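You operate a simulated robot arm through the tools that you are given. There is no shell and no other tool.

The job below is to be done with a simulated robot arm. You get a single attempt, and the scene is never put back.

JOB
Shut the leather-hard pot in the damp box and latch the lid.
Fine: leave the other two pots where they stand. Set down upright: numbered pot.

The check looks at the end state, three seconds after you hand in, the way a careful person would. Anything else that was tipped, shoved, dropped, spilled or broken makes it a failure. Lids that push on must go on centred and level and be pressed home; caps that screw on are set level and turned clockwise until they are tight.

ROBOT AND FRAMES
A 7-joint arm with a fingered hand, fixed in place. Base frame: the origin is at the foot of the arm, x ahead of it, y to its left, z up; the work surface is at about z = 0.86. Lengths are in m, angles in degrees, forces in N, time in s.
Its first joint turns from -149.0 to 149.0 degrees. Payload 3.5 kg.
The TCP is the grasp point between the finger pads, 0.03 m short of the fingertips. In the tool frame z runs along the fingers and y along their closing line. The gripper opens to 0.104 m. The gripper's body begins 0.035 m behind the TCP. The gripper is a hand of 4 fingers: y runs from the thumb to the fingers, the wrist lies at [-0.015, -0.11, -0.186] in the tool frame, and closing takes about 1.5 s.
Orientation is that of the tool frame in the base frame, as a unit quaternion [w, x, y, z]. With the fingers straight down and the wrist toward the robot, the tool's x, y and z point along [0, 1, 0], [1, 0, 0] and [0, 0, -1] of the base frame.

CONTROLS
- The arm moves only by the tool step_arm. Its argument "plan" is a list of rows, each an object (a shift or turn left out is 0, a gripper value left out holds the last) with "grip": the gripper command, from -1 (fully open) to 1 (shut), values between in proportion; "travel": the shift along the tool's x, y, z in m, a list of three; "turn": the turn, a rotation vector about the tool's x, y, z in degrees, a list of three. In form: [{"grip": grip, "travel": [dx, dy, dz], "turn": [rx, ry, rz]}, ...]. A call has 1 to 20 rows; each row shifts and turns the commanded pose from where the row before left it, along the tool's axes as they then stand. A row lasts 0.2 s, in which the tool goes at most 0.05 m and 8.6 degrees; a call with a longer step from one row to the next is refused whole, and so is a gripper value outside its range. Where a pose cannot be reached the arm comes as near as it can. A force on the tool above 40 N (or 10 N above the force at the start of the call, whichever is more), or a blocked arm, ends the call early, and 0.2 s more pass. Each finger travels about 0.045 m/s and halts on what it meets, pressing with about 21 N; the grip force reading is that of the motor and also rises with nothing between the fingers. The clock runs only during rows and for 0.2 s after the last one: add rows that do not move to give the fingers time. It gives the time, the measured TCP pose, the force on the tool (base axes), the opening and the grip force at its end, in the units of the frame above (readings bear some noise), with the torque about the TCP (base axes, N m) and any sound that the robot's microphone picked up, and new pictures: "show" is both (left out), scene, wrist or none.
- Cameras (640 x 400 px; columns grow to the right, rows downward): "scene" is fixed at [0.0473, -0.4987, 1.7481]; the picture's right is [0.18, -0.98, 0.00], its down [-0.91, -0.17, -0.39] and it looks along [0.38, 0.07, -0.92] (base axes); focal length 229 px, centre (320, 200). "wrist" rides on the gripper at [0.061, -0.092, -0.13] in the tool frame; the picture's right is [-0.81, 0.28, -0.52], its down [-0.53, -0.71, 0.46] and it looks along [-0.24, 0.64, 0.72] (tool axes); focal length 275 px, centre (320, 200). There is no depth. A picture from a camera that has moved, and an enlarged one, comes with that camera's place and axes in the base frame and with its lens.
- raise_lower(by): slides the trunk up (or, below 0, down) by that many m; the arm rides with it, the base frame stays. It gives what a move gives, with no picture.
- preshape(shape): the hand has 4 fingers and takes this shape, open, in about a second: jaw (thumb against the fingers, like two jaws); tri (thumb and two fingers); tip (a fingertip pinch); poke (one finger out to press); point (the index stretched); flat (the hand flat); cup (the hand cupped); fist (a fist). The gripper value then closes the fingers along that shape, each until it touches; the sizes above hold for jaw. It gives what a move gives, with no picture.
- inspect(camera, box): a new picture of the part [left, top, right, bottom] of that camera's present view, enlarged. It takes no simulated time.
- close_job(): hands the job in; it is judged then, once.

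Places have to be worked out from the pictures, the camera data and where the tool is seen. Open the gripper and draw the arm clear of the work before you hand the job in, unless the task says otherwise.

The tools are called after "Request:" as a command line: name --argument value ..., lists and objects as JSON in quotes. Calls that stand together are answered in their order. step_arm: Moves the arm, as the interface text tells. Its arguments: {"type":"object","properties":{"plan":{"type":"array","items":{"type":"object","properties":{"grip":{"type":"number"},"travel":{"type":"array","items":{"type":"number"}},"turn":{"type":"array","items":{"type":"number"}}}}},"show":{"type":"string","enum":["both","scene","wrist","none"]}},"required":["plan"]} The other tools are called the same way: raise_lower (by) slides the trunk up or down; preshape (shape) gives the hand a shape; inspect (camera, box) takes an enlarged picture of a part of a camera's view; close_job () hands the job in.

At the start:

```text
t: 0.0
tool_pos: [0.4399, -0.3551, 1.3899]
tcp_rot: [0.0, 0.707, 0.707, 0.0]
contact_force: [0.2, 0.3, 0.0]
moment: [0.01, 0.01, 0.01]
finger_gap: 0.1035
gripper_force: 0.0
shape: jaw
trunk travel left (down, up): [-0.625, 0.085]
```

scene: 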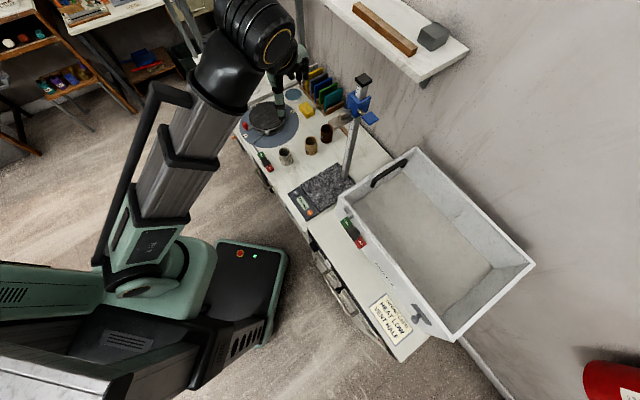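
wrist: 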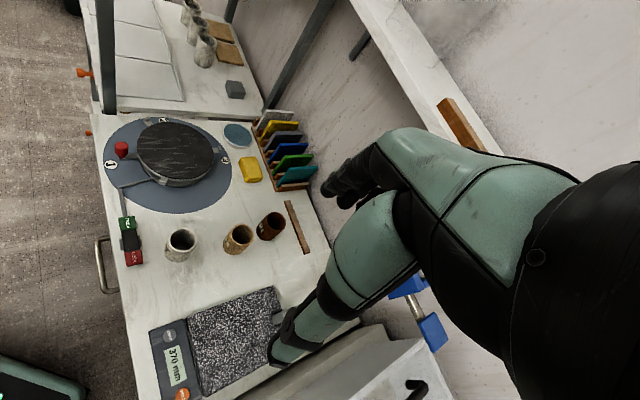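

I'll begin by enlarging the views to find the pots, the damp box and its lid and latch.

Request:
inspect --camera "scene" --box '[220, 60, 400, 220]'

Request:
inspect --camera "scene" --box '[300, 130, 560, 370]'

Request:
inspect --camera "wrist" --box '[80, 100, 340, 280]'

Request:
inspect --camera "wrist" --box '[130, 270, 450, 400]'

Request:
inspect --camera "scene" --box '[360, 280, 460, 360]'

```text
2.50 times, centred on (310, 140) of scene
camera zoom: at [0.0473, -0.4987, 1.7481], right [0.18, -0.98, 0.0], down [-0.91, -0.17, -0.39], along [0.38, 0.07, -0.92], focal length 572 px, centre (345, 350)
```

zoom: 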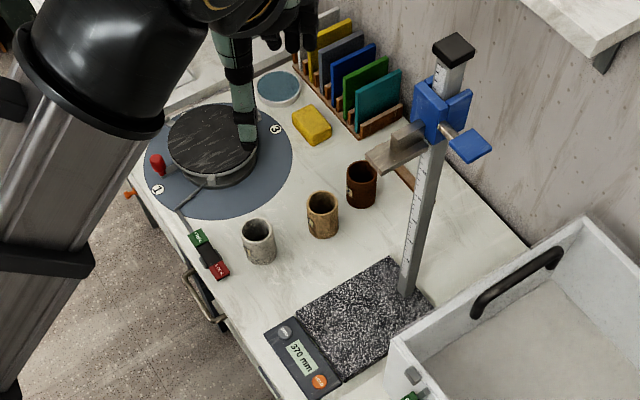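

```text
1.67 times, centred on (430, 250) of scene
camera zoom: at [0.0473, -0.4987, 1.7481], right [0.18, -0.98, 0.0], down [-0.91, -0.17, -0.39], along [0.38, 0.07, -0.92], focal length 381 px, centre (137, 117)
```

zoom: 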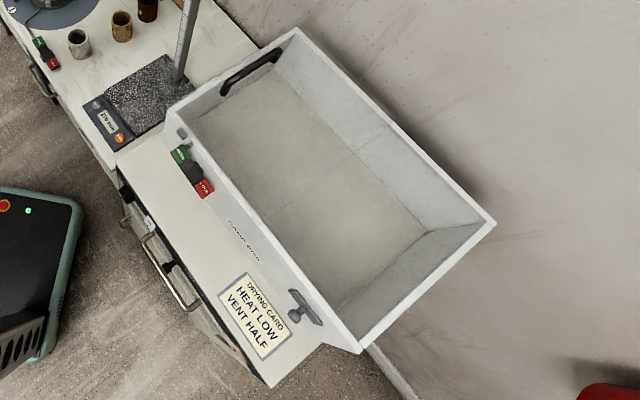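

```text
2.22 times, centred on (210, 190) of wrist
camera zoom: at [0.3478, -0.2938, 1.5222], right [0.28, -0.81, 0.52], down [-0.71, -0.53, -0.46], along [0.64, -0.24, -0.72], focal length 612 px, centre (564, 222)
```

zoom: 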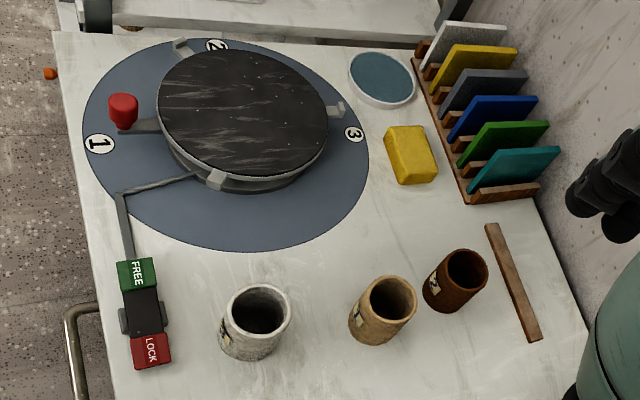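

```text
2.00 times, centred on (290, 335) of wrist
camera zoom: at [0.3478, -0.2938, 1.5222], right [0.28, -0.81, 0.52], down [-0.71, -0.53, -0.46], along [0.64, -0.24, -0.72], focal length 551 px, centre (380, -70)
```

zoom: 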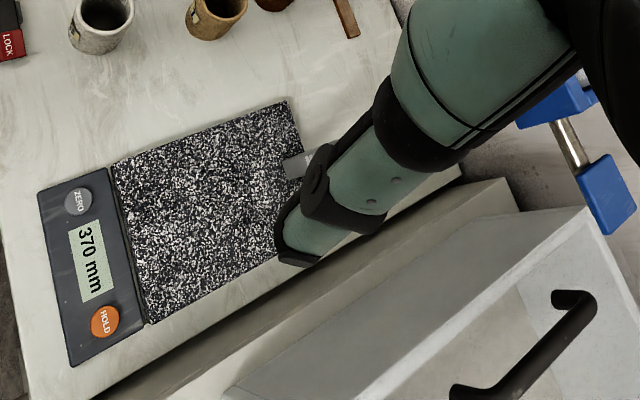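

```text
5.00 times, centred on (410, 320) of scene
camera zoom: at [0.0473, -0.4987, 1.7481], right [0.18, -0.98, 0.0], down [-0.91, -0.17, -0.39], along [0.38, 0.07, -0.92], focal length 1144 px, centre (-130, -400)
```

zoom: 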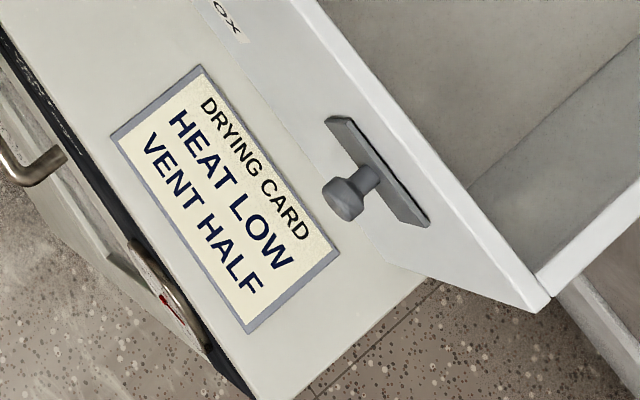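

I can see three pots (pale, tan, dark), each with a small label. I can't make out the lid or latch on the white box yet, so I'll enlarge further.

Request:
inspect --camera "wrist" --box '[155, 195, 305, 275]'

Request:
inspect --camera "scene" --box '[330, 200, 410, 290]'

Request:
inspect --camera "scene" --box '[340, 140, 440, 220]'

Request:
inspect --camera "scene" --box '[0, 0, 240, 150]'

Request:
inspect --camera "scene" --box '[320, 0, 480, 100]'

```text
4.27 times, centred on (230, 235) of wrist
camera zoom: at [0.3478, -0.2938, 1.5222], right [0.28, -0.81, 0.52], down [-0.71, -0.53, -0.46], along [0.64, -0.24, -0.72], focal length 1174 px, centre (704, 51)
```

zoom: 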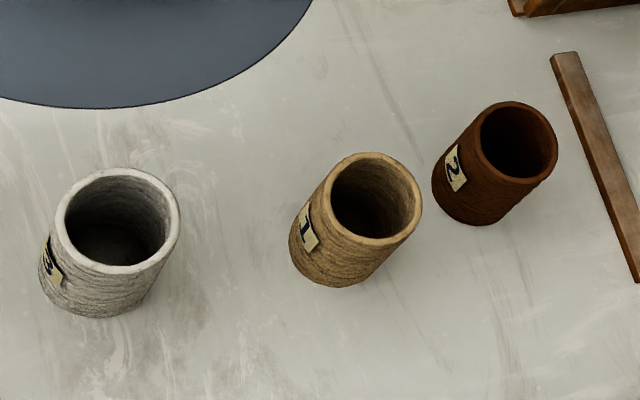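

```text
4.44 times, centred on (370, 245) of scene
camera zoom: at [0.0473, -0.4987, 1.7481], right [0.18, -0.98, 0.0], down [-0.91, -0.17, -0.39], along [0.38, 0.07, -0.92], focal length 1017 px, centre (98, 0)
```

zoom: 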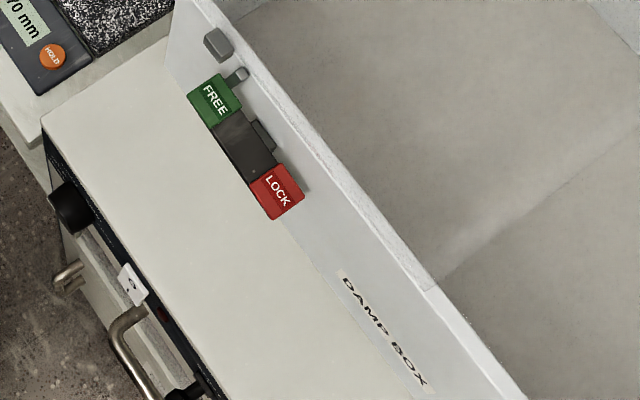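

```text
5.00 times, centred on (390, 180) of scene
camera zoom: at [0.0473, -0.4987, 1.7481], right [0.18, -0.98, 0.0], down [-0.91, -0.17, -0.39], along [0.38, 0.07, -0.92], focal length 1144 px, centre (-30, 300)
```

zoom: 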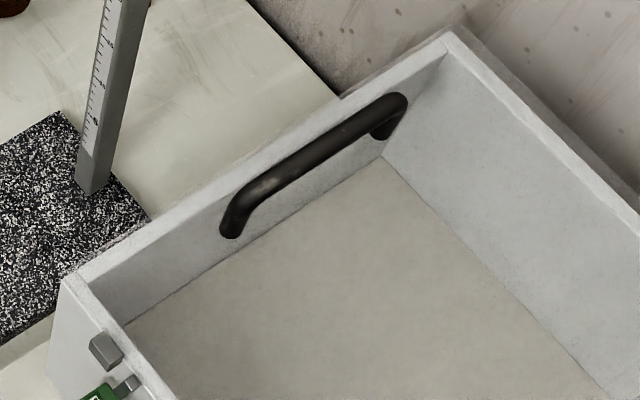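

```text
2.67 times, centred on (120, 75) of scene
camera zoom: at [0.0473, -0.4987, 1.7481], right [0.18, -0.98, 0.0], down [-0.91, -0.17, -0.39], along [0.38, 0.07, -0.92], focal length 610 px, centre (853, 533)
```

zoom: 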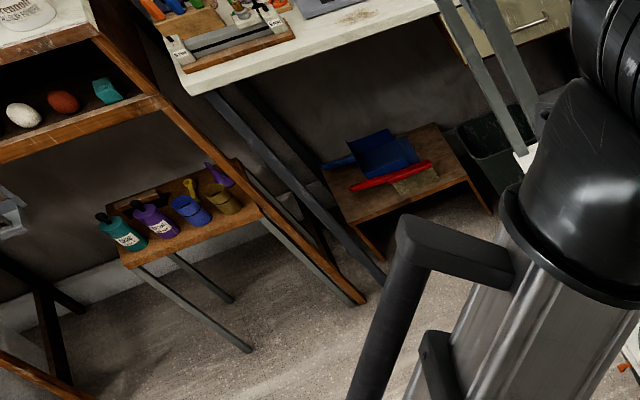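

```text
4.00 times, centred on (400, 50) of scene
camera zoom: at [0.0473, -0.4987, 1.7481], right [0.18, -0.98, 0.0], down [-0.91, -0.17, -0.39], along [0.38, 0.07, -0.92], focal length 915 px, centre (0, 800)
```

zoom: 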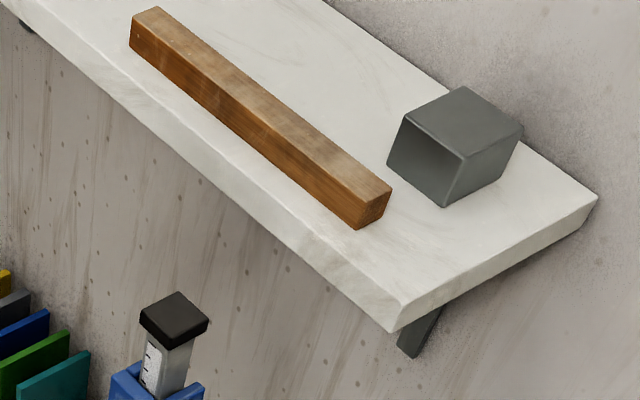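

The box is labelled "DAMP BOX" and has a FREE/LOCK slider at its left front, turned about 45° to the right of the arm. The gauge column stands near (0.52, -0.52) and reaches about z 1.37. I'll raise the trunk for clearance, then swing round to look into the box.

Request:
raise_lower --by 0.08

Request:
step_arm --plan '[{"travel": [-0.02, -0.035, 0]}, {"travel": [-0.03, -0.035, 0]}, {"travel": [-0.03, -0.035, 0]}, {"travel": [-0.03, -0.03, 0]}, {"travel": [-0.035, 0, 0]}, {"turn": [0, 0, 8.5]}, {"turn": [0, 0, 8.5]}, {"turn": [0, 0, 8.5]}, {"turn": [0, 0, 8.5]}, {"turn": [0, 0, 8.5]}, {"turn": [0, 0, 8.5]}, {"turn": [0, 0, 8.5]}]' --show "both"

```text
t: 1.2
tool_pos: [0.439, -0.355, 1.4708]
tcp_rot: [0.0, 0.707, 0.708, 0.0]
contact_force: [-0.2, 0.2, 0.0]
moment: [0.02, 0.02, 0.01]
finger_gap: 0.1037
gripper_force: 0.0
shape: jaw
trunk travel left (down, up): [-0.705, 0.005]
```

```text
t: 3.8
tool_pos: [0.3061, -0.5012, 1.4697]
tcp_rot: [0.0, 0.965, 0.262, 0.0]
contact_force: [0.4, -0.2, -0.3]
moment: [0.03, -0.01, 0.0]
finger_gap: 0.1036
gripper_force: 0.0
shape: jaw
trunk travel left (down, up): [-0.705, 0.005]
camera wrist: at [0.3116, -0.3898, 1.6018], right [-0.56, -0.65, 0.52], down [-0.82, 0.35, -0.46], along [0.12, -0.68, -0.72], focal length 275 px, centre (320, 200)
```

scene: 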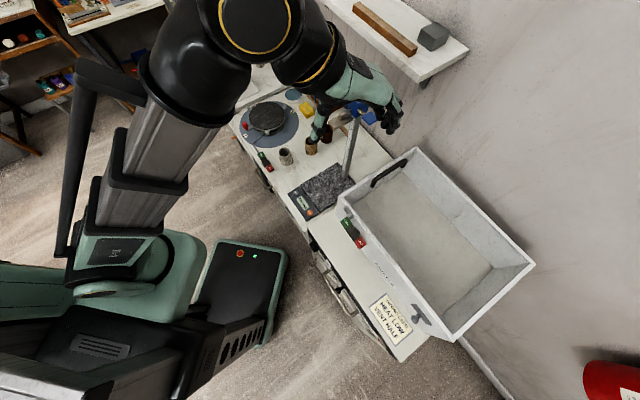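
wrist: 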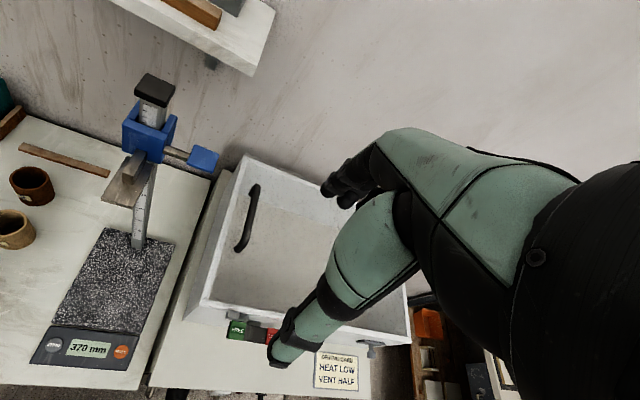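

The view now covers the box's left end and the handle. I'll zoom in on both.

Request:
inspect --camera "wrist" --box '[160, 140, 420, 390]'

Request:
inspect --camera "wrist" --box '[180, 150, 300, 270]'

```text
1.60 times, centred on (290, 265) of wrist
camera zoom: at [0.3116, -0.3898, 1.6018], right [-0.56, -0.65, 0.52], down [-0.82, 0.35, -0.46], along [0.12, -0.68, -0.72], focal length 440 px, centre (368, 96)
```

zoom: 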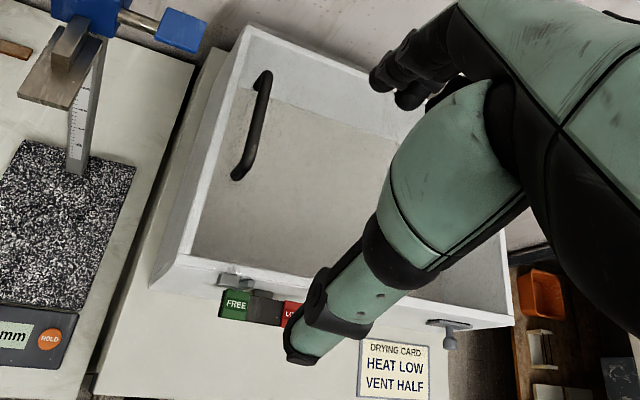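

```text
3.33 times, centred on (240, 210) of wrist
camera zoom: at [0.3116, -0.3898, 1.6018], right [-0.56, -0.65, 0.52], down [-0.82, 0.35, -0.46], along [0.12, -0.68, -0.72], focal length 918 px, centre (587, 167)
```

zoom: 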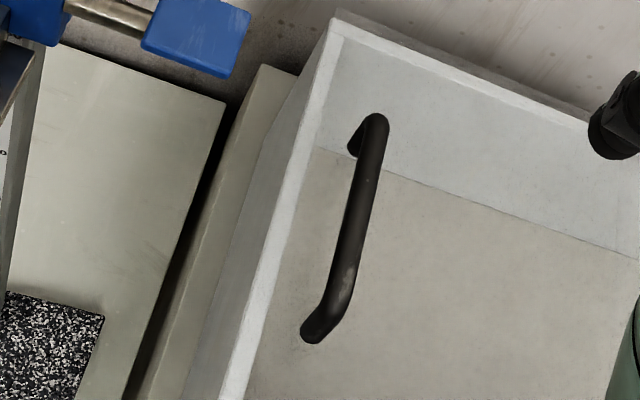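

The handle triangulates to about (0.42, -0.64, 1.13), standing at rim height with its legs pointing down. So there seems to be a clear lid on the box with its handle near the left end. I'll move the camera closer to the latch.

Request:
step_arm --plan '[{"turn": [0, 0, -7.5]}, {"turn": [0, 0, -7]}, {"travel": [-0.0271, -0.0101, 0.0343]}, {"travel": [-0.0271, -0.0101, 0.0343]}, {"travel": [-0.0271, -0.0101, 0.0343]}, {"travel": [-0.0271, -0.0101, 0.0343]}, {"travel": [-0.0271, -0.0101, 0.0343]}, {"travel": [-0.0271, -0.0101, 0.0343]}, {"travel": [-0.0271, -0.0101, 0.0343]}, {}]' --show "both"

```text
t: 6.0
tool_pos: [0.1202, -0.5842, 1.2313]
tcp_rot: [0.001, 0.924, 0.383, 0.0]
contact_force: [0.1, 0.3, 0.3]
moment: [0.0, 0.0, 0.01]
finger_gap: 0.1036
gripper_force: 0.1
shape: jaw
trunk travel left (down, up): [-0.705, 0.005]
camera wrist: at [0.0981, -0.4759, 1.3611], right [-0.38, -0.77, 0.52], down [-0.88, 0.13, -0.46], along [0.28, -0.63, -0.72], focal length 275 px, centre (320, 200)
```

scene: 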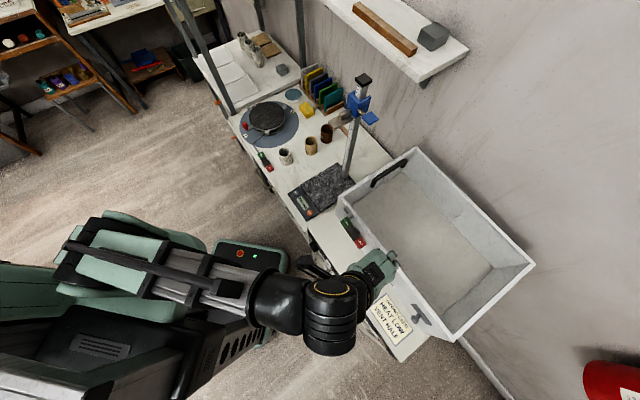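
wrist: 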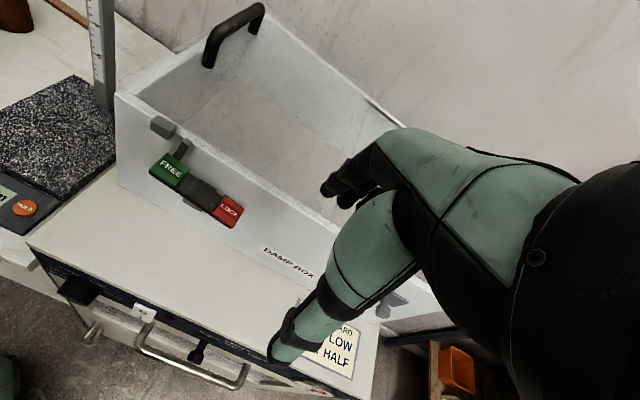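

Request:
inspect --camera "wrist" --box '[100, 0, 340, 150]'

Request:
inspect --camera "wrist" --box '[110, 95, 270, 240]'

Request:
inspect --camera "wrist" --box '[30, 230, 290, 400]'

Request:
inspect --camera "scene" --box '[440, 220, 560, 350]'

```text
2.67 times, centred on (220, 75) of wrist
camera zoom: at [0.0981, -0.4759, 1.3611], right [-0.38, -0.77, 0.52], down [-0.88, 0.13, -0.46], along [0.28, -0.63, -0.72], focal length 734 px, centre (587, 533)
```

zoom: 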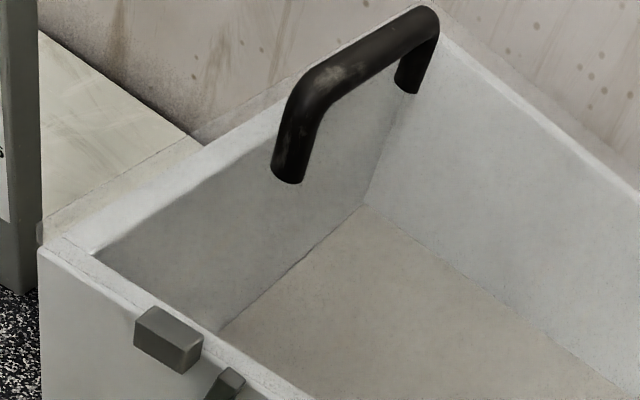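

```text
2.76 times, centred on (190, 168) of wrist
camera zoom: at [0.0981, -0.4759, 1.3611], right [-0.38, -0.77, 0.52], down [-0.88, 0.13, -0.46], along [0.28, -0.63, -0.72], focal length 759 px, centre (679, 290)
```

zoom: 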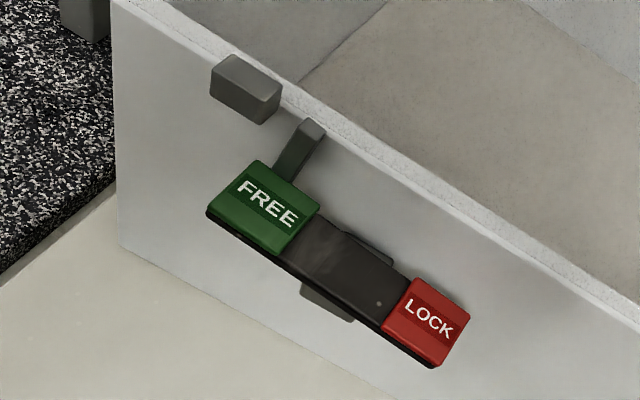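

```text
2.35 times, centred on (160, 315) of wrist
camera zoom: at [0.0981, -0.4759, 1.3611], right [-0.38, -0.77, 0.52], down [-0.88, 0.13, -0.46], along [0.28, -0.63, -0.72], focal length 648 px, centre (696, -71)
```

zoom: 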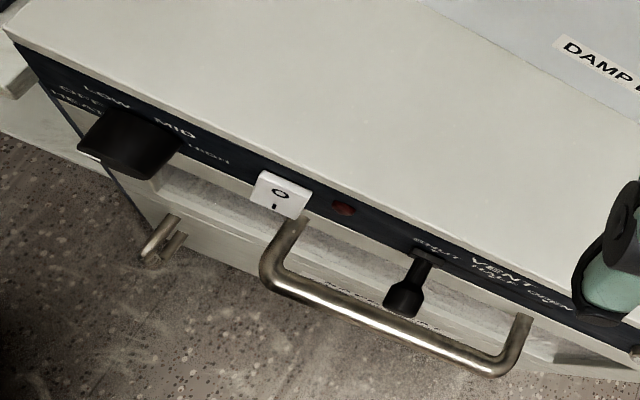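

```text
3.08 times, centred on (500, 285) of scene
camera zoom: at [0.0473, -0.4987, 1.7481], right [0.18, -0.98, 0.0], down [-0.91, -0.17, -0.39], along [0.38, 0.07, -0.92], focal length 704 px, centre (-234, -62)
```

zoom: 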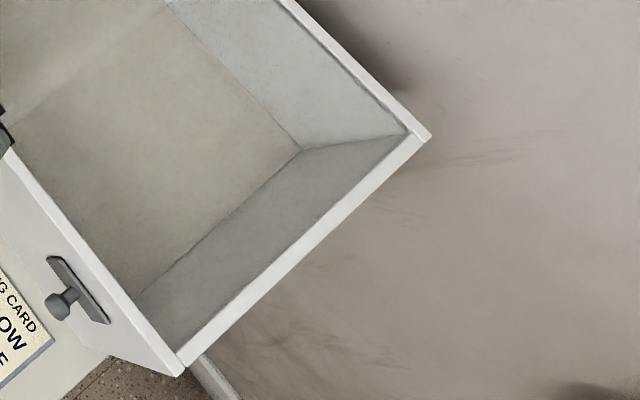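

There is a faint clear panel overhanging the rim, and the black handle is mounted on it, so that is a transparent lid. The latch is a FREE/LOCK rocker with a gray tab. I'll slide the camera right to look at the knob and the right end, where a hinge may be.

Request:
step_arm --plan '[{"travel": [-0.045, 0, 0]}, {"travel": [-0.045, 0, 0]}, {"travel": [-0.045, 0, 0]}, {"travel": [-0.045, 0, 0]}, {"travel": [-0.045, 0, 0]}, {"travel": [-0.045, 0, 0]}, {}]' --show "both"

Request:
inspect --camera "wrist" --box '[60, 0, 380, 200]'

Request:
inspect --camera "wrist" --box '[120, 120, 280, 220]'

```text
t: 7.6
tool_pos: [-0.0696, -0.7783, 1.2315]
tcp_rot: [0.0, 0.924, 0.383, 0.0]
contact_force: [-0.2, -0.8, 0.2]
moment: [0.03, 0.02, 0.03]
finger_gap: 0.1038
gripper_force: 0.0
shape: jaw
trunk travel left (down, up): [-0.705, 0.005]
camera wrist: at [-0.092, -0.6692, 1.3619], right [-0.38, -0.77, 0.52], down [-0.88, 0.13, -0.46], along [0.28, -0.63, -0.72], focal length 275 px, centre (320, 200)
```

scene: 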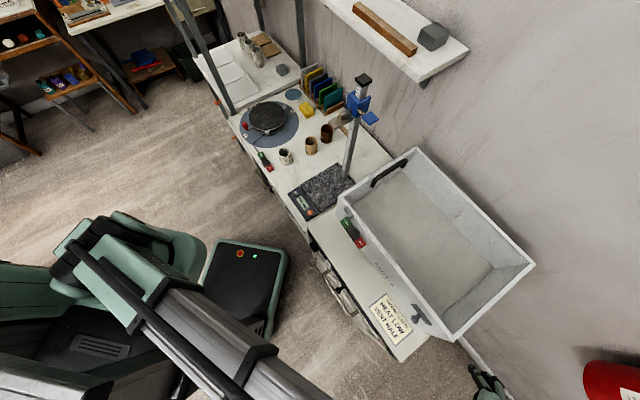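
wrist: 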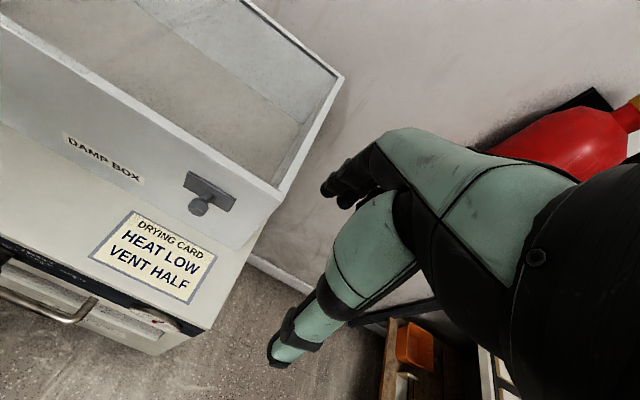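

```text
2.00 times, centred on (220, 100) of wrist
camera zoom: at [-0.092, -0.6692, 1.3619], right [-0.38, -0.77, 0.52], down [-0.88, 0.13, -0.46], along [0.28, -0.63, -0.72], focal length 551 px, centre (520, 400)
```

zoom: 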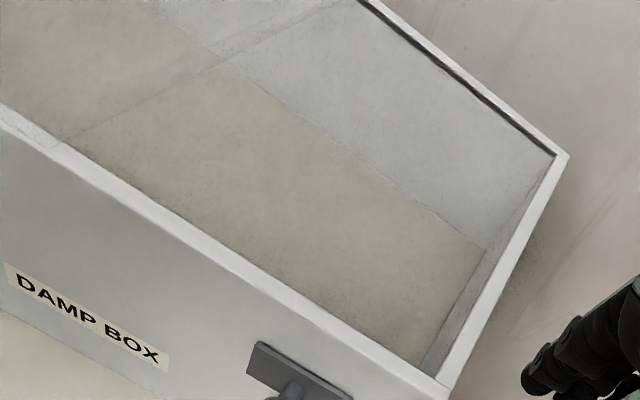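

```text
4.00 times, centred on (200, 170) of wrist
camera zoom: at [-0.092, -0.6692, 1.3619], right [-0.38, -0.77, 0.52], down [-0.88, 0.13, -0.46], along [0.28, -0.63, -0.72], focal length 1101 px, centre (800, 320)
```

zoom: 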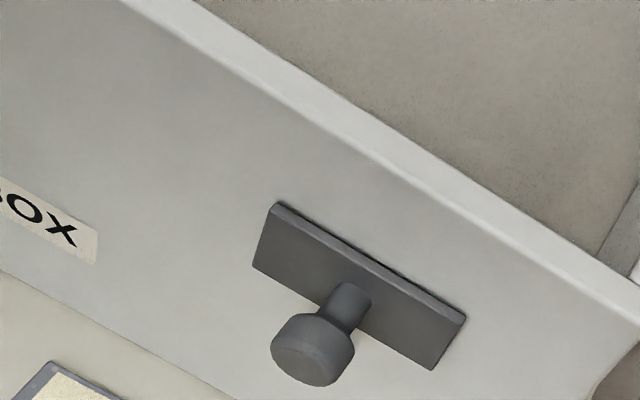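

A faint straight edge now crosses the box about halfway, so the clear panel on the left has an edge at mid-length. I'll enlarge that seam and the right half.

Request:
inspect --camera "wrist" --box '[60, 0, 200, 90]'

Request:
inspect --camera "wrist" --box '[220, 0, 360, 90]'

Request:
inspect --camera "wrist" --box '[0, 10, 120, 120]'

Request:
inspect --camera "wrist" --box '[240, 90, 340, 220]'

Request:
inspect --camera "scene" --box '[380, 150, 500, 290]'

```text
4.44 times, centred on (130, 45) of wrist
camera zoom: at [-0.092, -0.6692, 1.3619], right [-0.38, -0.77, 0.52], down [-0.88, 0.13, -0.46], along [0.28, -0.63, -0.72], focal length 1224 px, centre (1164, 889)
```

zoom: 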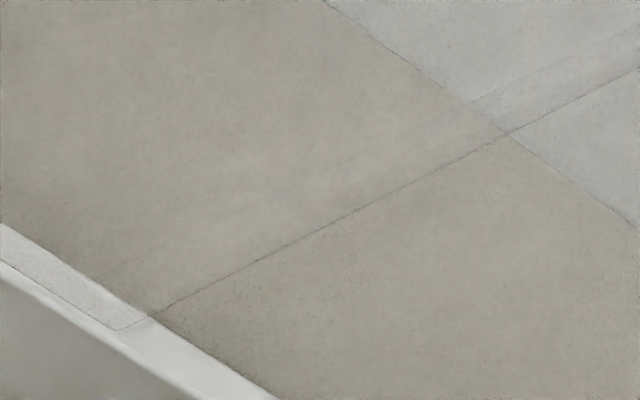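

```text
4.44 times, centred on (290, 45) of wrist
camera zoom: at [-0.092, -0.6692, 1.3619], right [-0.38, -0.77, 0.52], down [-0.88, 0.13, -0.46], along [0.28, -0.63, -0.72], focal length 1224 px, centre (453, 889)
```

zoom: 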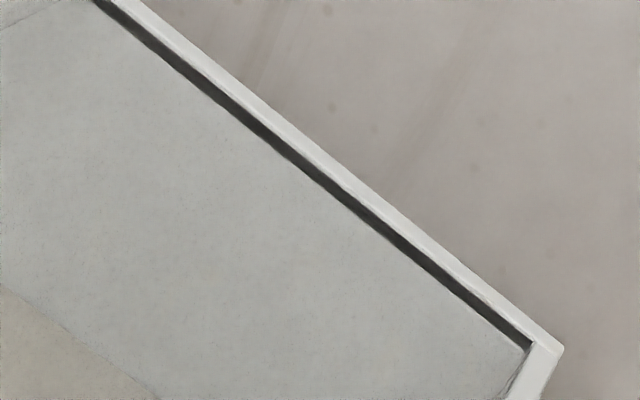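

```text
3.64 times, centred on (60, 65) of wrist
camera zoom: at [-0.092, -0.6692, 1.3619], right [-0.38, -0.77, 0.52], down [-0.88, 0.13, -0.46], along [0.28, -0.63, -0.72], focal length 1001 px, centre (1266, 691)
```

zoom: 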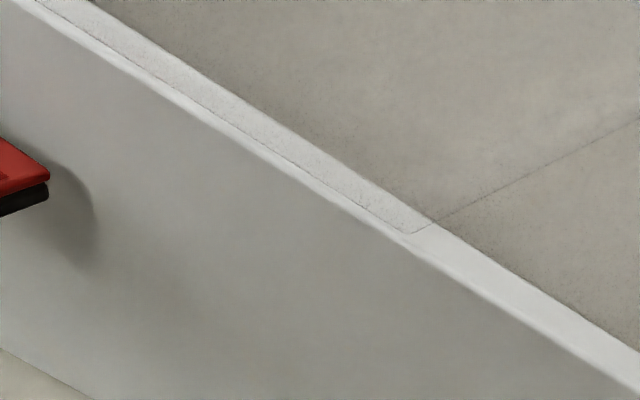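

```text
3.08 times, centred on (290, 155) of wrist
camera zoom: at [-0.092, -0.6692, 1.3619], right [-0.38, -0.77, 0.52], down [-0.88, 0.13, -0.46], along [0.28, -0.63, -0.72], focal length 847 px, centre (412, 338)
```

zoom: 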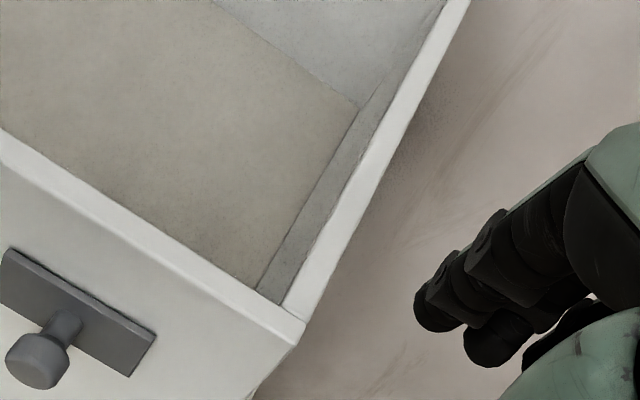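

```text
2.86 times, centred on (440, 220) of scene
camera zoom: at [0.0473, -0.4987, 1.7481], right [0.18, -0.98, 0.0], down [-0.91, -0.17, -0.39], along [0.38, 0.07, -0.92], focal length 654 px, centre (-23, 143)
```

zoom: 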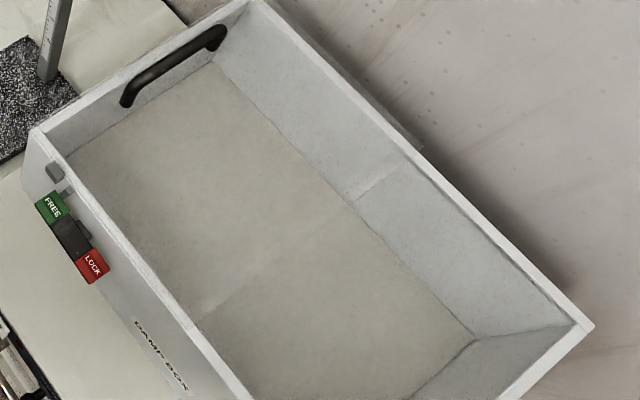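

The clear sheet covers only the left half, and there's a dark stripe along the inside of the back wall on the right. I'll move over the right half to look at that stripe and the seam from closer up.

Request:
step_arm --plan '[{"travel": [0.012, 0.045, 0]}, {"travel": [0.012, 0.045, 0]}, {"travel": [0.012, 0.045, 0]}, {"travel": [0.012, 0.045, 0]}, {"travel": [0.012, 0.045, 0]}, {}]' --show "both"

Request:
inspect --camera "wrist" --box '[0, 0, 330, 206]'

Request:
inspect --camera "wrist" --box '[0, 194, 330, 400]'

```text
t: 9.0
tool_pos: [0.1334, -0.8905, 1.2339]
tcp_rot: [0.001, 0.924, 0.383, 0.0]
contact_force: [-0.2, 0.1, 0.3]
moment: [0.0, 0.01, -0.05]
finger_gap: 0.1039
gripper_force: 0.0
shape: jaw
trunk travel left (down, up): [-0.705, 0.005]
camera wrist: at [0.1114, -0.7825, 1.3648], right [-0.38, -0.77, 0.52], down [-0.88, 0.13, -0.46], along [0.28, -0.63, -0.72], focal length 275 px, centre (320, 200)
```

scene: 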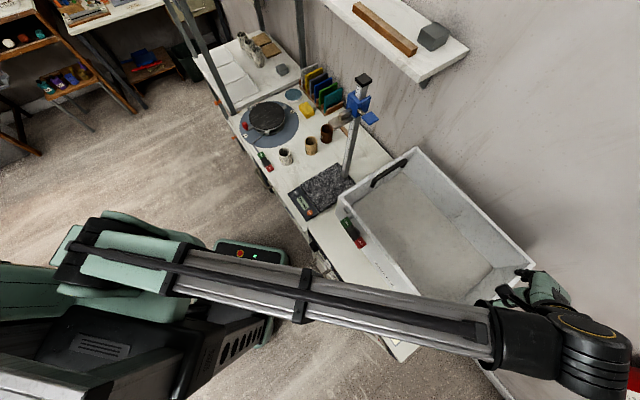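
wrist: 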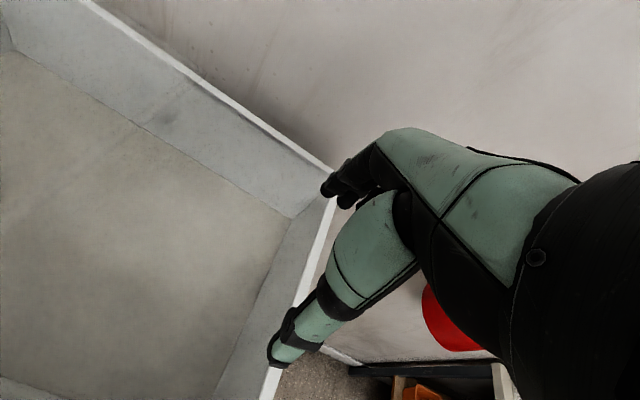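

```text
1.94 times, centred on (165, 103) of wrist
camera zoom: at [0.1114, -0.7825, 1.3648], right [-0.38, -0.77, 0.52], down [-0.88, 0.13, -0.46], along [0.28, -0.63, -0.72], focal length 534 px, centre (621, 388)
```

zoom: 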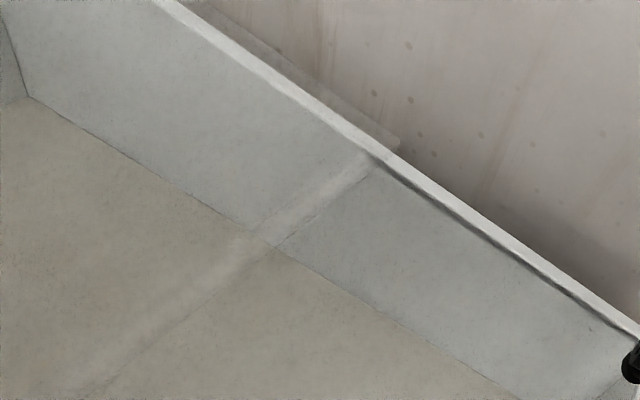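

```text
1.94 times, centred on (165, 297) of wrist
camera zoom: at [0.1114, -0.7825, 1.3648], right [-0.38, -0.77, 0.52], down [-0.88, 0.13, -0.46], along [0.28, -0.63, -0.72], focal length 534 px, centre (621, 12)
```

zoom: 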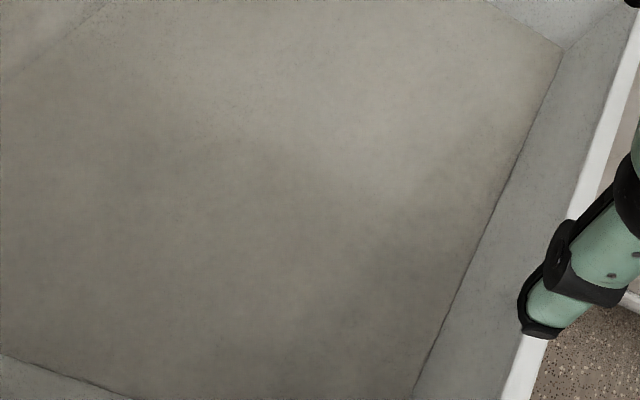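

The lid triangulates as a clear plate about 12 mm thick on the rim, z about 1.11 to 1.125. It runs from l≈-0.12 to -0.37 along the box, with a gray lug at the front left and a handle bar at about (0.426, -0.642, 1.165). The rocker looks to be in FREE, with its red end sticking out. I'll turn the hand so it can straddle the bar with the wrist on the side away from the gauge.

Request:
step_arm --plan '[{"travel": [0.04, 0.01, -0.01]}, {"travel": [0.04, 0.01, -0.01]}, {"travel": [0.04, 0.01, 0]}, {"turn": [0, 0, -8.5]}, {"turn": [0, 0, -8.5]}, {"turn": [0, 0, -8.5]}, {"turn": [0, 0, -8.5]}, {"turn": [0, 0, -8.5]}, {"turn": [0, 0, -8.5]}, {"turn": [0, 0, -8.5]}, {"turn": [0, 0, -8.5]}, {"turn": [0, 0, -8.5]}, {"turn": [0, 0, -8.5]}, {"turn": [0, 0, -5]}, {}]' --show "both"

```text
t: 12.2
tool_pos: [0.2543, -0.7726, 1.2063]
tcp_rot: [0.012, 0.434, 0.901, -0.016]
contact_force: [0.0, -0.1, 0.1]
moment: [0.02, 0.01, -0.01]
finger_gap: 0.1041
gripper_force: 0.0
shape: jaw
out of reach, approached as far as the arm can: row 9, 10, 11, 12, 13, 14
trunk travel left (down, up): [-0.705, 0.005]
camera wrist: at [0.1419, -0.7756, 1.3371], right [0.71, -0.44, 0.54], down [-0.22, -0.88, -0.42], along [0.66, 0.18, -0.73], focal length 275 px, centre (320, 200)
```

scene: 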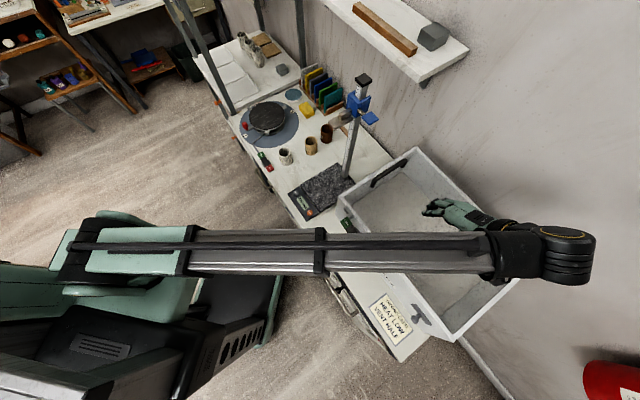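
wrist: 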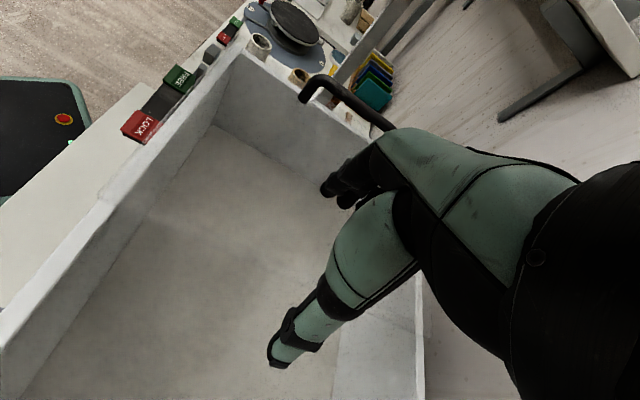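

The turn went to the edge of the arm's reach and the hand sagged a little, but it's still clear of everything. This angle shows the rocker along its length, so I'll zoom in on it.

Request:
inspect --camera "wrist" --box '[110, 30, 270, 150]'

Request:
inspect --camera "wrist" --box '[180, 0, 420, 150]'

Request:
inspect --camera "wrist" --box '[60, 120, 300, 300]'

```text
3.33 times, centred on (190, 90) of wrist
camera zoom: at [0.1419, -0.7756, 1.3371], right [0.71, -0.44, 0.54], down [-0.22, -0.88, -0.42], along [0.66, 0.18, -0.73], focal length 918 px, centre (753, 567)
```

zoom: 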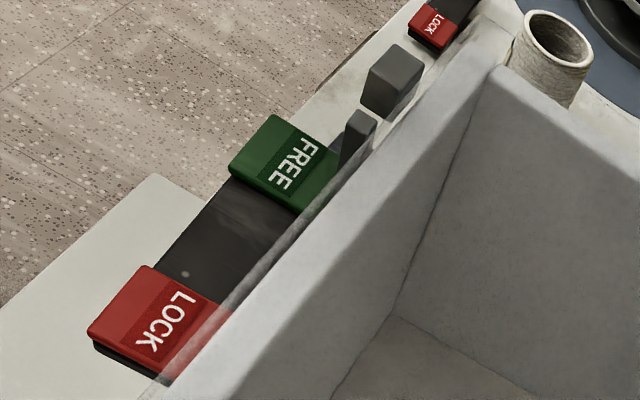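

```text
2.67 times, centred on (300, 75) of wrist
camera zoom: at [0.1419, -0.7756, 1.3371], right [0.71, -0.44, 0.54], down [-0.22, -0.88, -0.42], along [0.66, 0.18, -0.73], focal length 734 px, centre (373, 533)
```

zoom: 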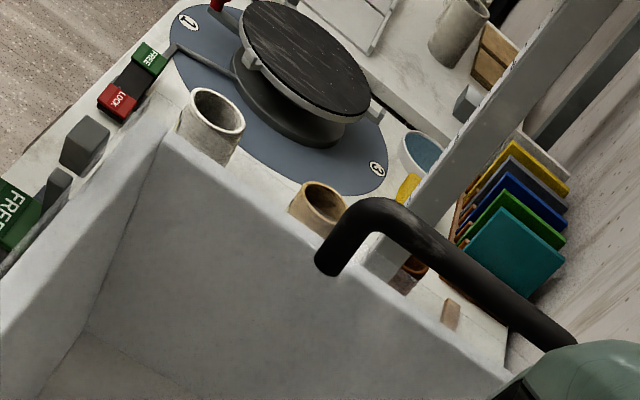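

```text
2.22 times, centred on (180, 210) of wrist
camera zoom: at [0.1419, -0.7756, 1.3371], right [0.71, -0.44, 0.54], down [-0.22, -0.88, -0.42], along [0.66, 0.18, -0.73], focal length 612 px, centre (631, 178)
```

zoom: 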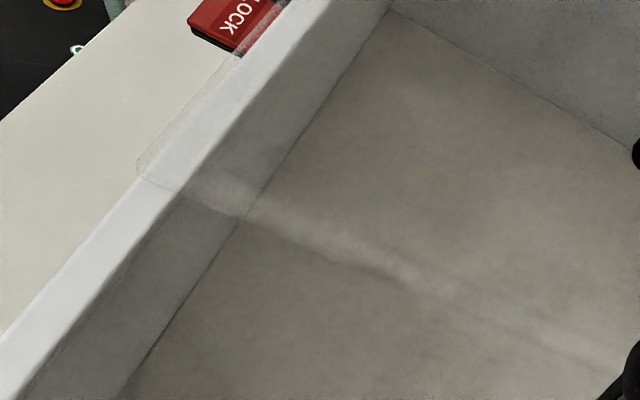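

The labelled pads face upward, so the rocker is pressed down at the LOCK end, and it is in FREE for now. I'll move toward the handle and check that the arm comes back into a well-reachable pose.

Request:
step_arm --plan '[{"travel": [0, 0.03, 0]}, {"travel": [0, 0.03, 0]}, {"travel": [0, 0.03, 0]}, {}]' --show "both"

```text
t: 13.2
tool_pos: [0.3256, -0.7168, 1.2047]
tcp_rot: [0.012, 0.436, 0.9, -0.015]
contact_force: [-1.5, 0.4, 0.1]
moment: [0.02, -0.02, -0.01]
finger_gap: 0.1039
gripper_force: 0.0
shape: jaw
trunk travel left (down, up): [-0.705, 0.005]
camera wrist: at [0.2134, -0.7205, 1.336], right [0.71, -0.44, 0.54], down [-0.22, -0.88, -0.42], along [0.66, 0.18, -0.73], focal length 275 px, centre (320, 200)
```

scene: 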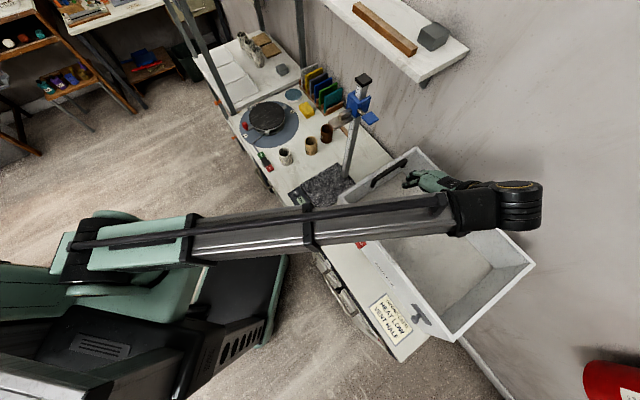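
wrist: 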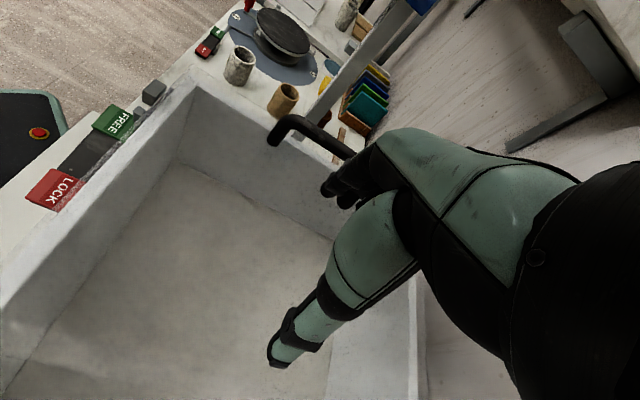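

The moves run from the measured pose. The tool is 6.7° short of the box axis and tilted about 2°, so I'll correct both, rise a little, half close the hand and go above the bar.

Request:
step_arm --plan '[{"grip": 0.1, "travel": [0, 0, -0.02], "turn": [-0.9, 2.0, -6.7]}, {"travel": [0, 0, -0.02]}, {"travel": [0, 0, -0.005]}, {}, {}]' --show "wrist"

```text
t: 14.4
tool_pos: [0.3528, -0.7174, 1.2078]
tcp_rot: [0.007, 0.389, 0.921, -0.009]
contact_force: [-0.4, 0.2, 0.5]
moment: [0.02, 0.0, -0.01]
finger_gap: 0.0472
gripper_force: 0.1
shape: jaw
out of reach, approached as far as the arm can: row 1, 2, 3
trunk travel left (down, up): [-0.705, 0.005]
camera wrist: at [0.2428, -0.734, 1.3394], right [0.76, -0.38, 0.53], down [-0.14, -0.89, -0.44], along [0.64, 0.26, -0.73], focal length 275 px, centre (320, 200)
```

wrist: 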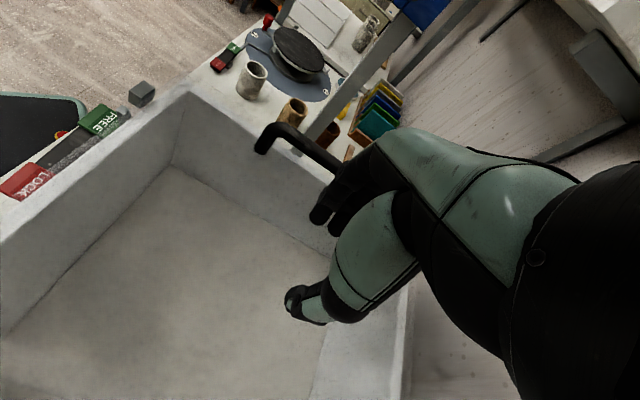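

The arm falls short when asked to rise and turn together. I'll try a pure upward move, to see if height or turning is what limits it.

Request:
step_arm --plan '[{"travel": [0, 0, -0.02]}, {"travel": [0, 0, -0.02]}, {}]' --show "scene"

```text
t: 15.2
tool_pos: [0.3747, -0.7166, 1.2198]
tcp_rot: [0.006, 0.388, 0.922, -0.009]
contact_force: [0.8, -0.5, 0.7]
moment: [0.03, 0.0, 0.0]
finger_gap: 0.0471
gripper_force: 0.1
shape: jaw
out of reach, approached as far as the arm can: row 1, 2
trunk travel left (down, up): [-0.705, 0.005]
```

scene: 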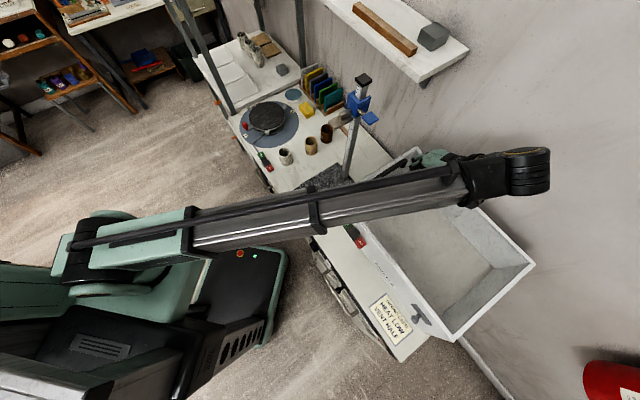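

The arm is nearly straight because this orientation pushes the wrist far out. Leaning the hand back toward the robot, about tool y, should bring the wrist within reach.

Request:
step_arm --plan '[{"turn": [0, -8, 0]}, {"turn": [0, -8, 0]}, {"turn": [0, -8, 0]}, {}]' --show "both"

```text
t: 16.2
tool_pos: [0.3746, -0.7158, 1.22]
tcp_rot: [0.193, 0.373, 0.904, -0.082]
contact_force: [0.9, 0.3, 0.1]
moment: [-0.04, 0.0, -0.02]
finger_gap: 0.0472
gripper_force: 0.2
shape: jaw
trunk travel left (down, up): [-0.705, 0.005]
camera wrist: at [0.232, -0.7035, 1.3159], right [0.57, -0.18, 0.8], down [-0.03, -0.98, -0.19], along [0.82, 0.09, -0.56], focal length 275 px, centre (320, 200)
```

scene: 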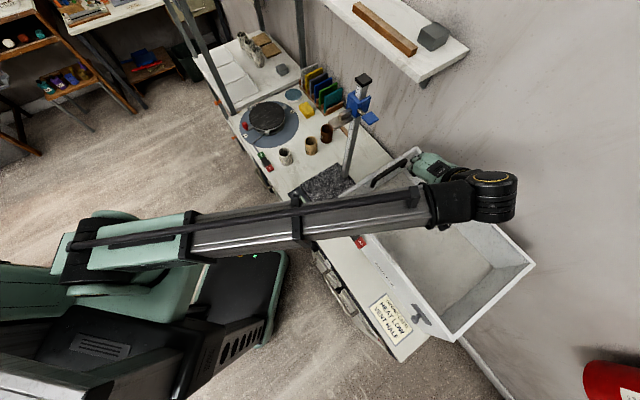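
wrist: 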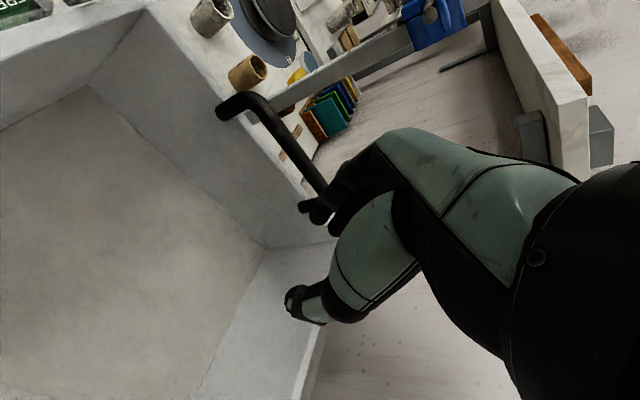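

The hand is now square to the box axis, leaning 24°, and well within reach. I'll move it above the bar.

Request:
step_arm --plan '[{"travel": [0.006, 0.03, -0.006]}, {"travel": [0.0066, 0.03, -0.0052]}, {"travel": [0, 0.028, 0]}, {}]' --show "both"

Request:
inspect --camera "wrist" --box '[140, 60, 440, 340]'

Request:
inspect --camera "scene" --box '[350, 70, 470, 200]'

```text
t: 17.2
tool_pos: [0.4242, -0.6425, 1.2258]
tcp_rot: [0.191, 0.373, 0.904, -0.082]
contact_force: [0.0, 0.9, -0.5]
moment: [0.0, 0.0, -0.03]
finger_gap: 0.0469
gripper_force: 0.1
shape: jaw
trunk travel left (down, up): [-0.705, 0.005]
camera wrist: at [0.2823, -0.6293, 1.3211], right [0.57, -0.18, 0.8], down [-0.03, -0.98, -0.2], along [0.82, 0.09, -0.56], focal length 275 px, centre (320, 200)
```

scene: 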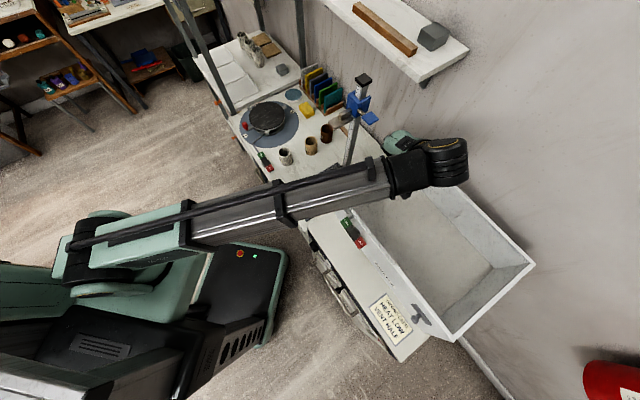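
wrist: 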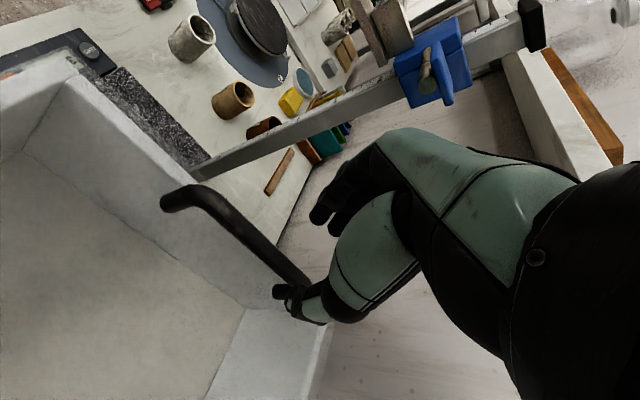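

```text
1.43 times, centred on (290, 200) of wrist
camera zoom: at [0.2823, -0.6293, 1.3211], right [0.57, -0.18, 0.8], down [-0.03, -0.98, -0.2], along [0.82, 0.09, -0.56], focal length 393 px, centre (363, 200)
```

zoom: 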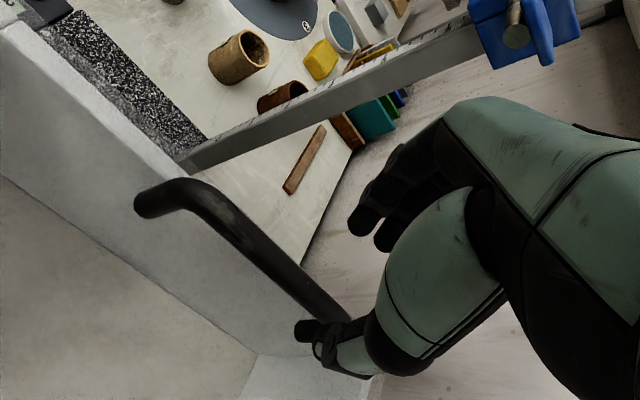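

```text
3.08 times, centred on (410, 135) of scene
camera zoom: at [0.0473, -0.4987, 1.7481], right [0.18, -0.98, 0.0], down [-0.91, -0.17, -0.39], along [0.38, 0.07, -0.92], focal length 704 px, centre (43, 400)
```

zoom: 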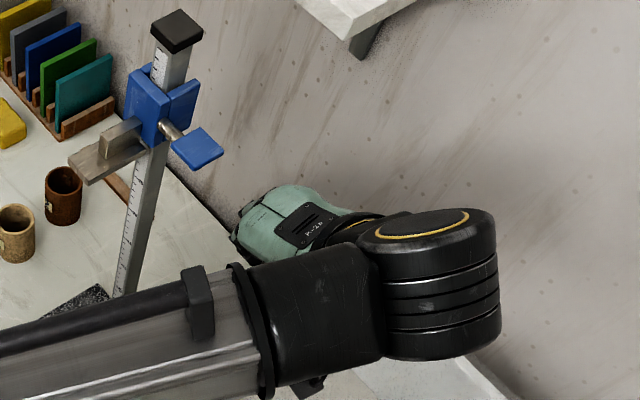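

The bar projects almost exactly under the grasp point, within about 3 mm. I'll descend 6 cm so the fingers straddle it.

Request:
step_arm --plan '[{"travel": [0.0082, 0, 0.0182]}, {"travel": [0.0082, 0, 0.0182]}, {"travel": [0.0074, 0, 0.0164]}, {}]' --show "wrist"

Request:
inspect --camera "wrist" --box '[140, 60, 440, 340]'

```text
t: 18.2
tool_pos: [0.4254, -0.642, 1.167]
tcp_rot: [0.193, 0.373, 0.904, -0.081]
contact_force: [-0.1, 0.0, -0.8]
moment: [0.0, -0.02, 0.01]
finger_gap: 0.047
gripper_force: 0.0
shape: jaw
trunk travel left (down, up): [-0.705, 0.005]
camera wrist: at [0.2828, -0.6299, 1.2633], right [0.57, -0.18, 0.8], down [-0.03, -0.98, -0.2], along [0.82, 0.09, -0.56], focal length 275 px, centre (320, 200)
```

wrist: 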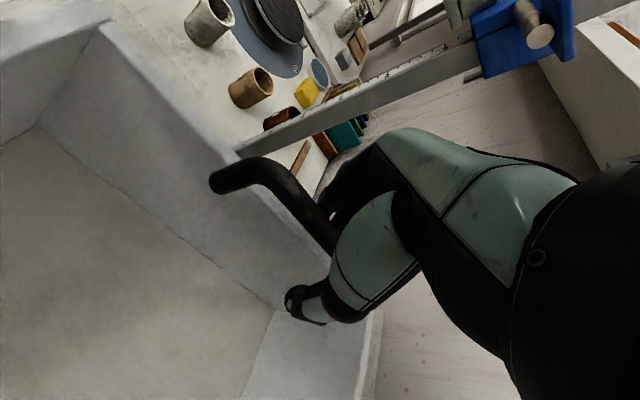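

```text
1.43 times, centred on (290, 200) of wrist
camera zoom: at [0.2828, -0.6299, 1.2633], right [0.57, -0.18, 0.8], down [-0.03, -0.98, -0.2], along [0.82, 0.09, -0.56], focal length 393 px, centre (363, 200)
```

zoom: 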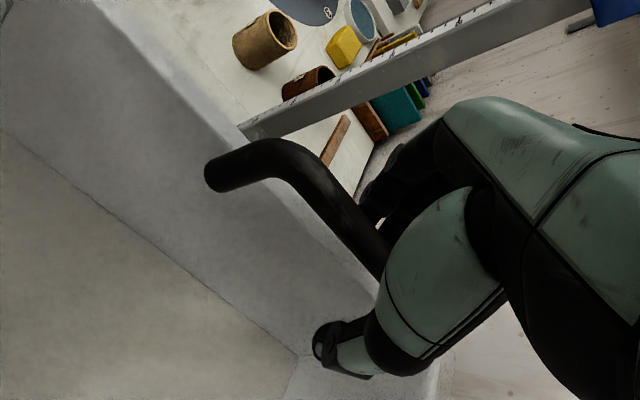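

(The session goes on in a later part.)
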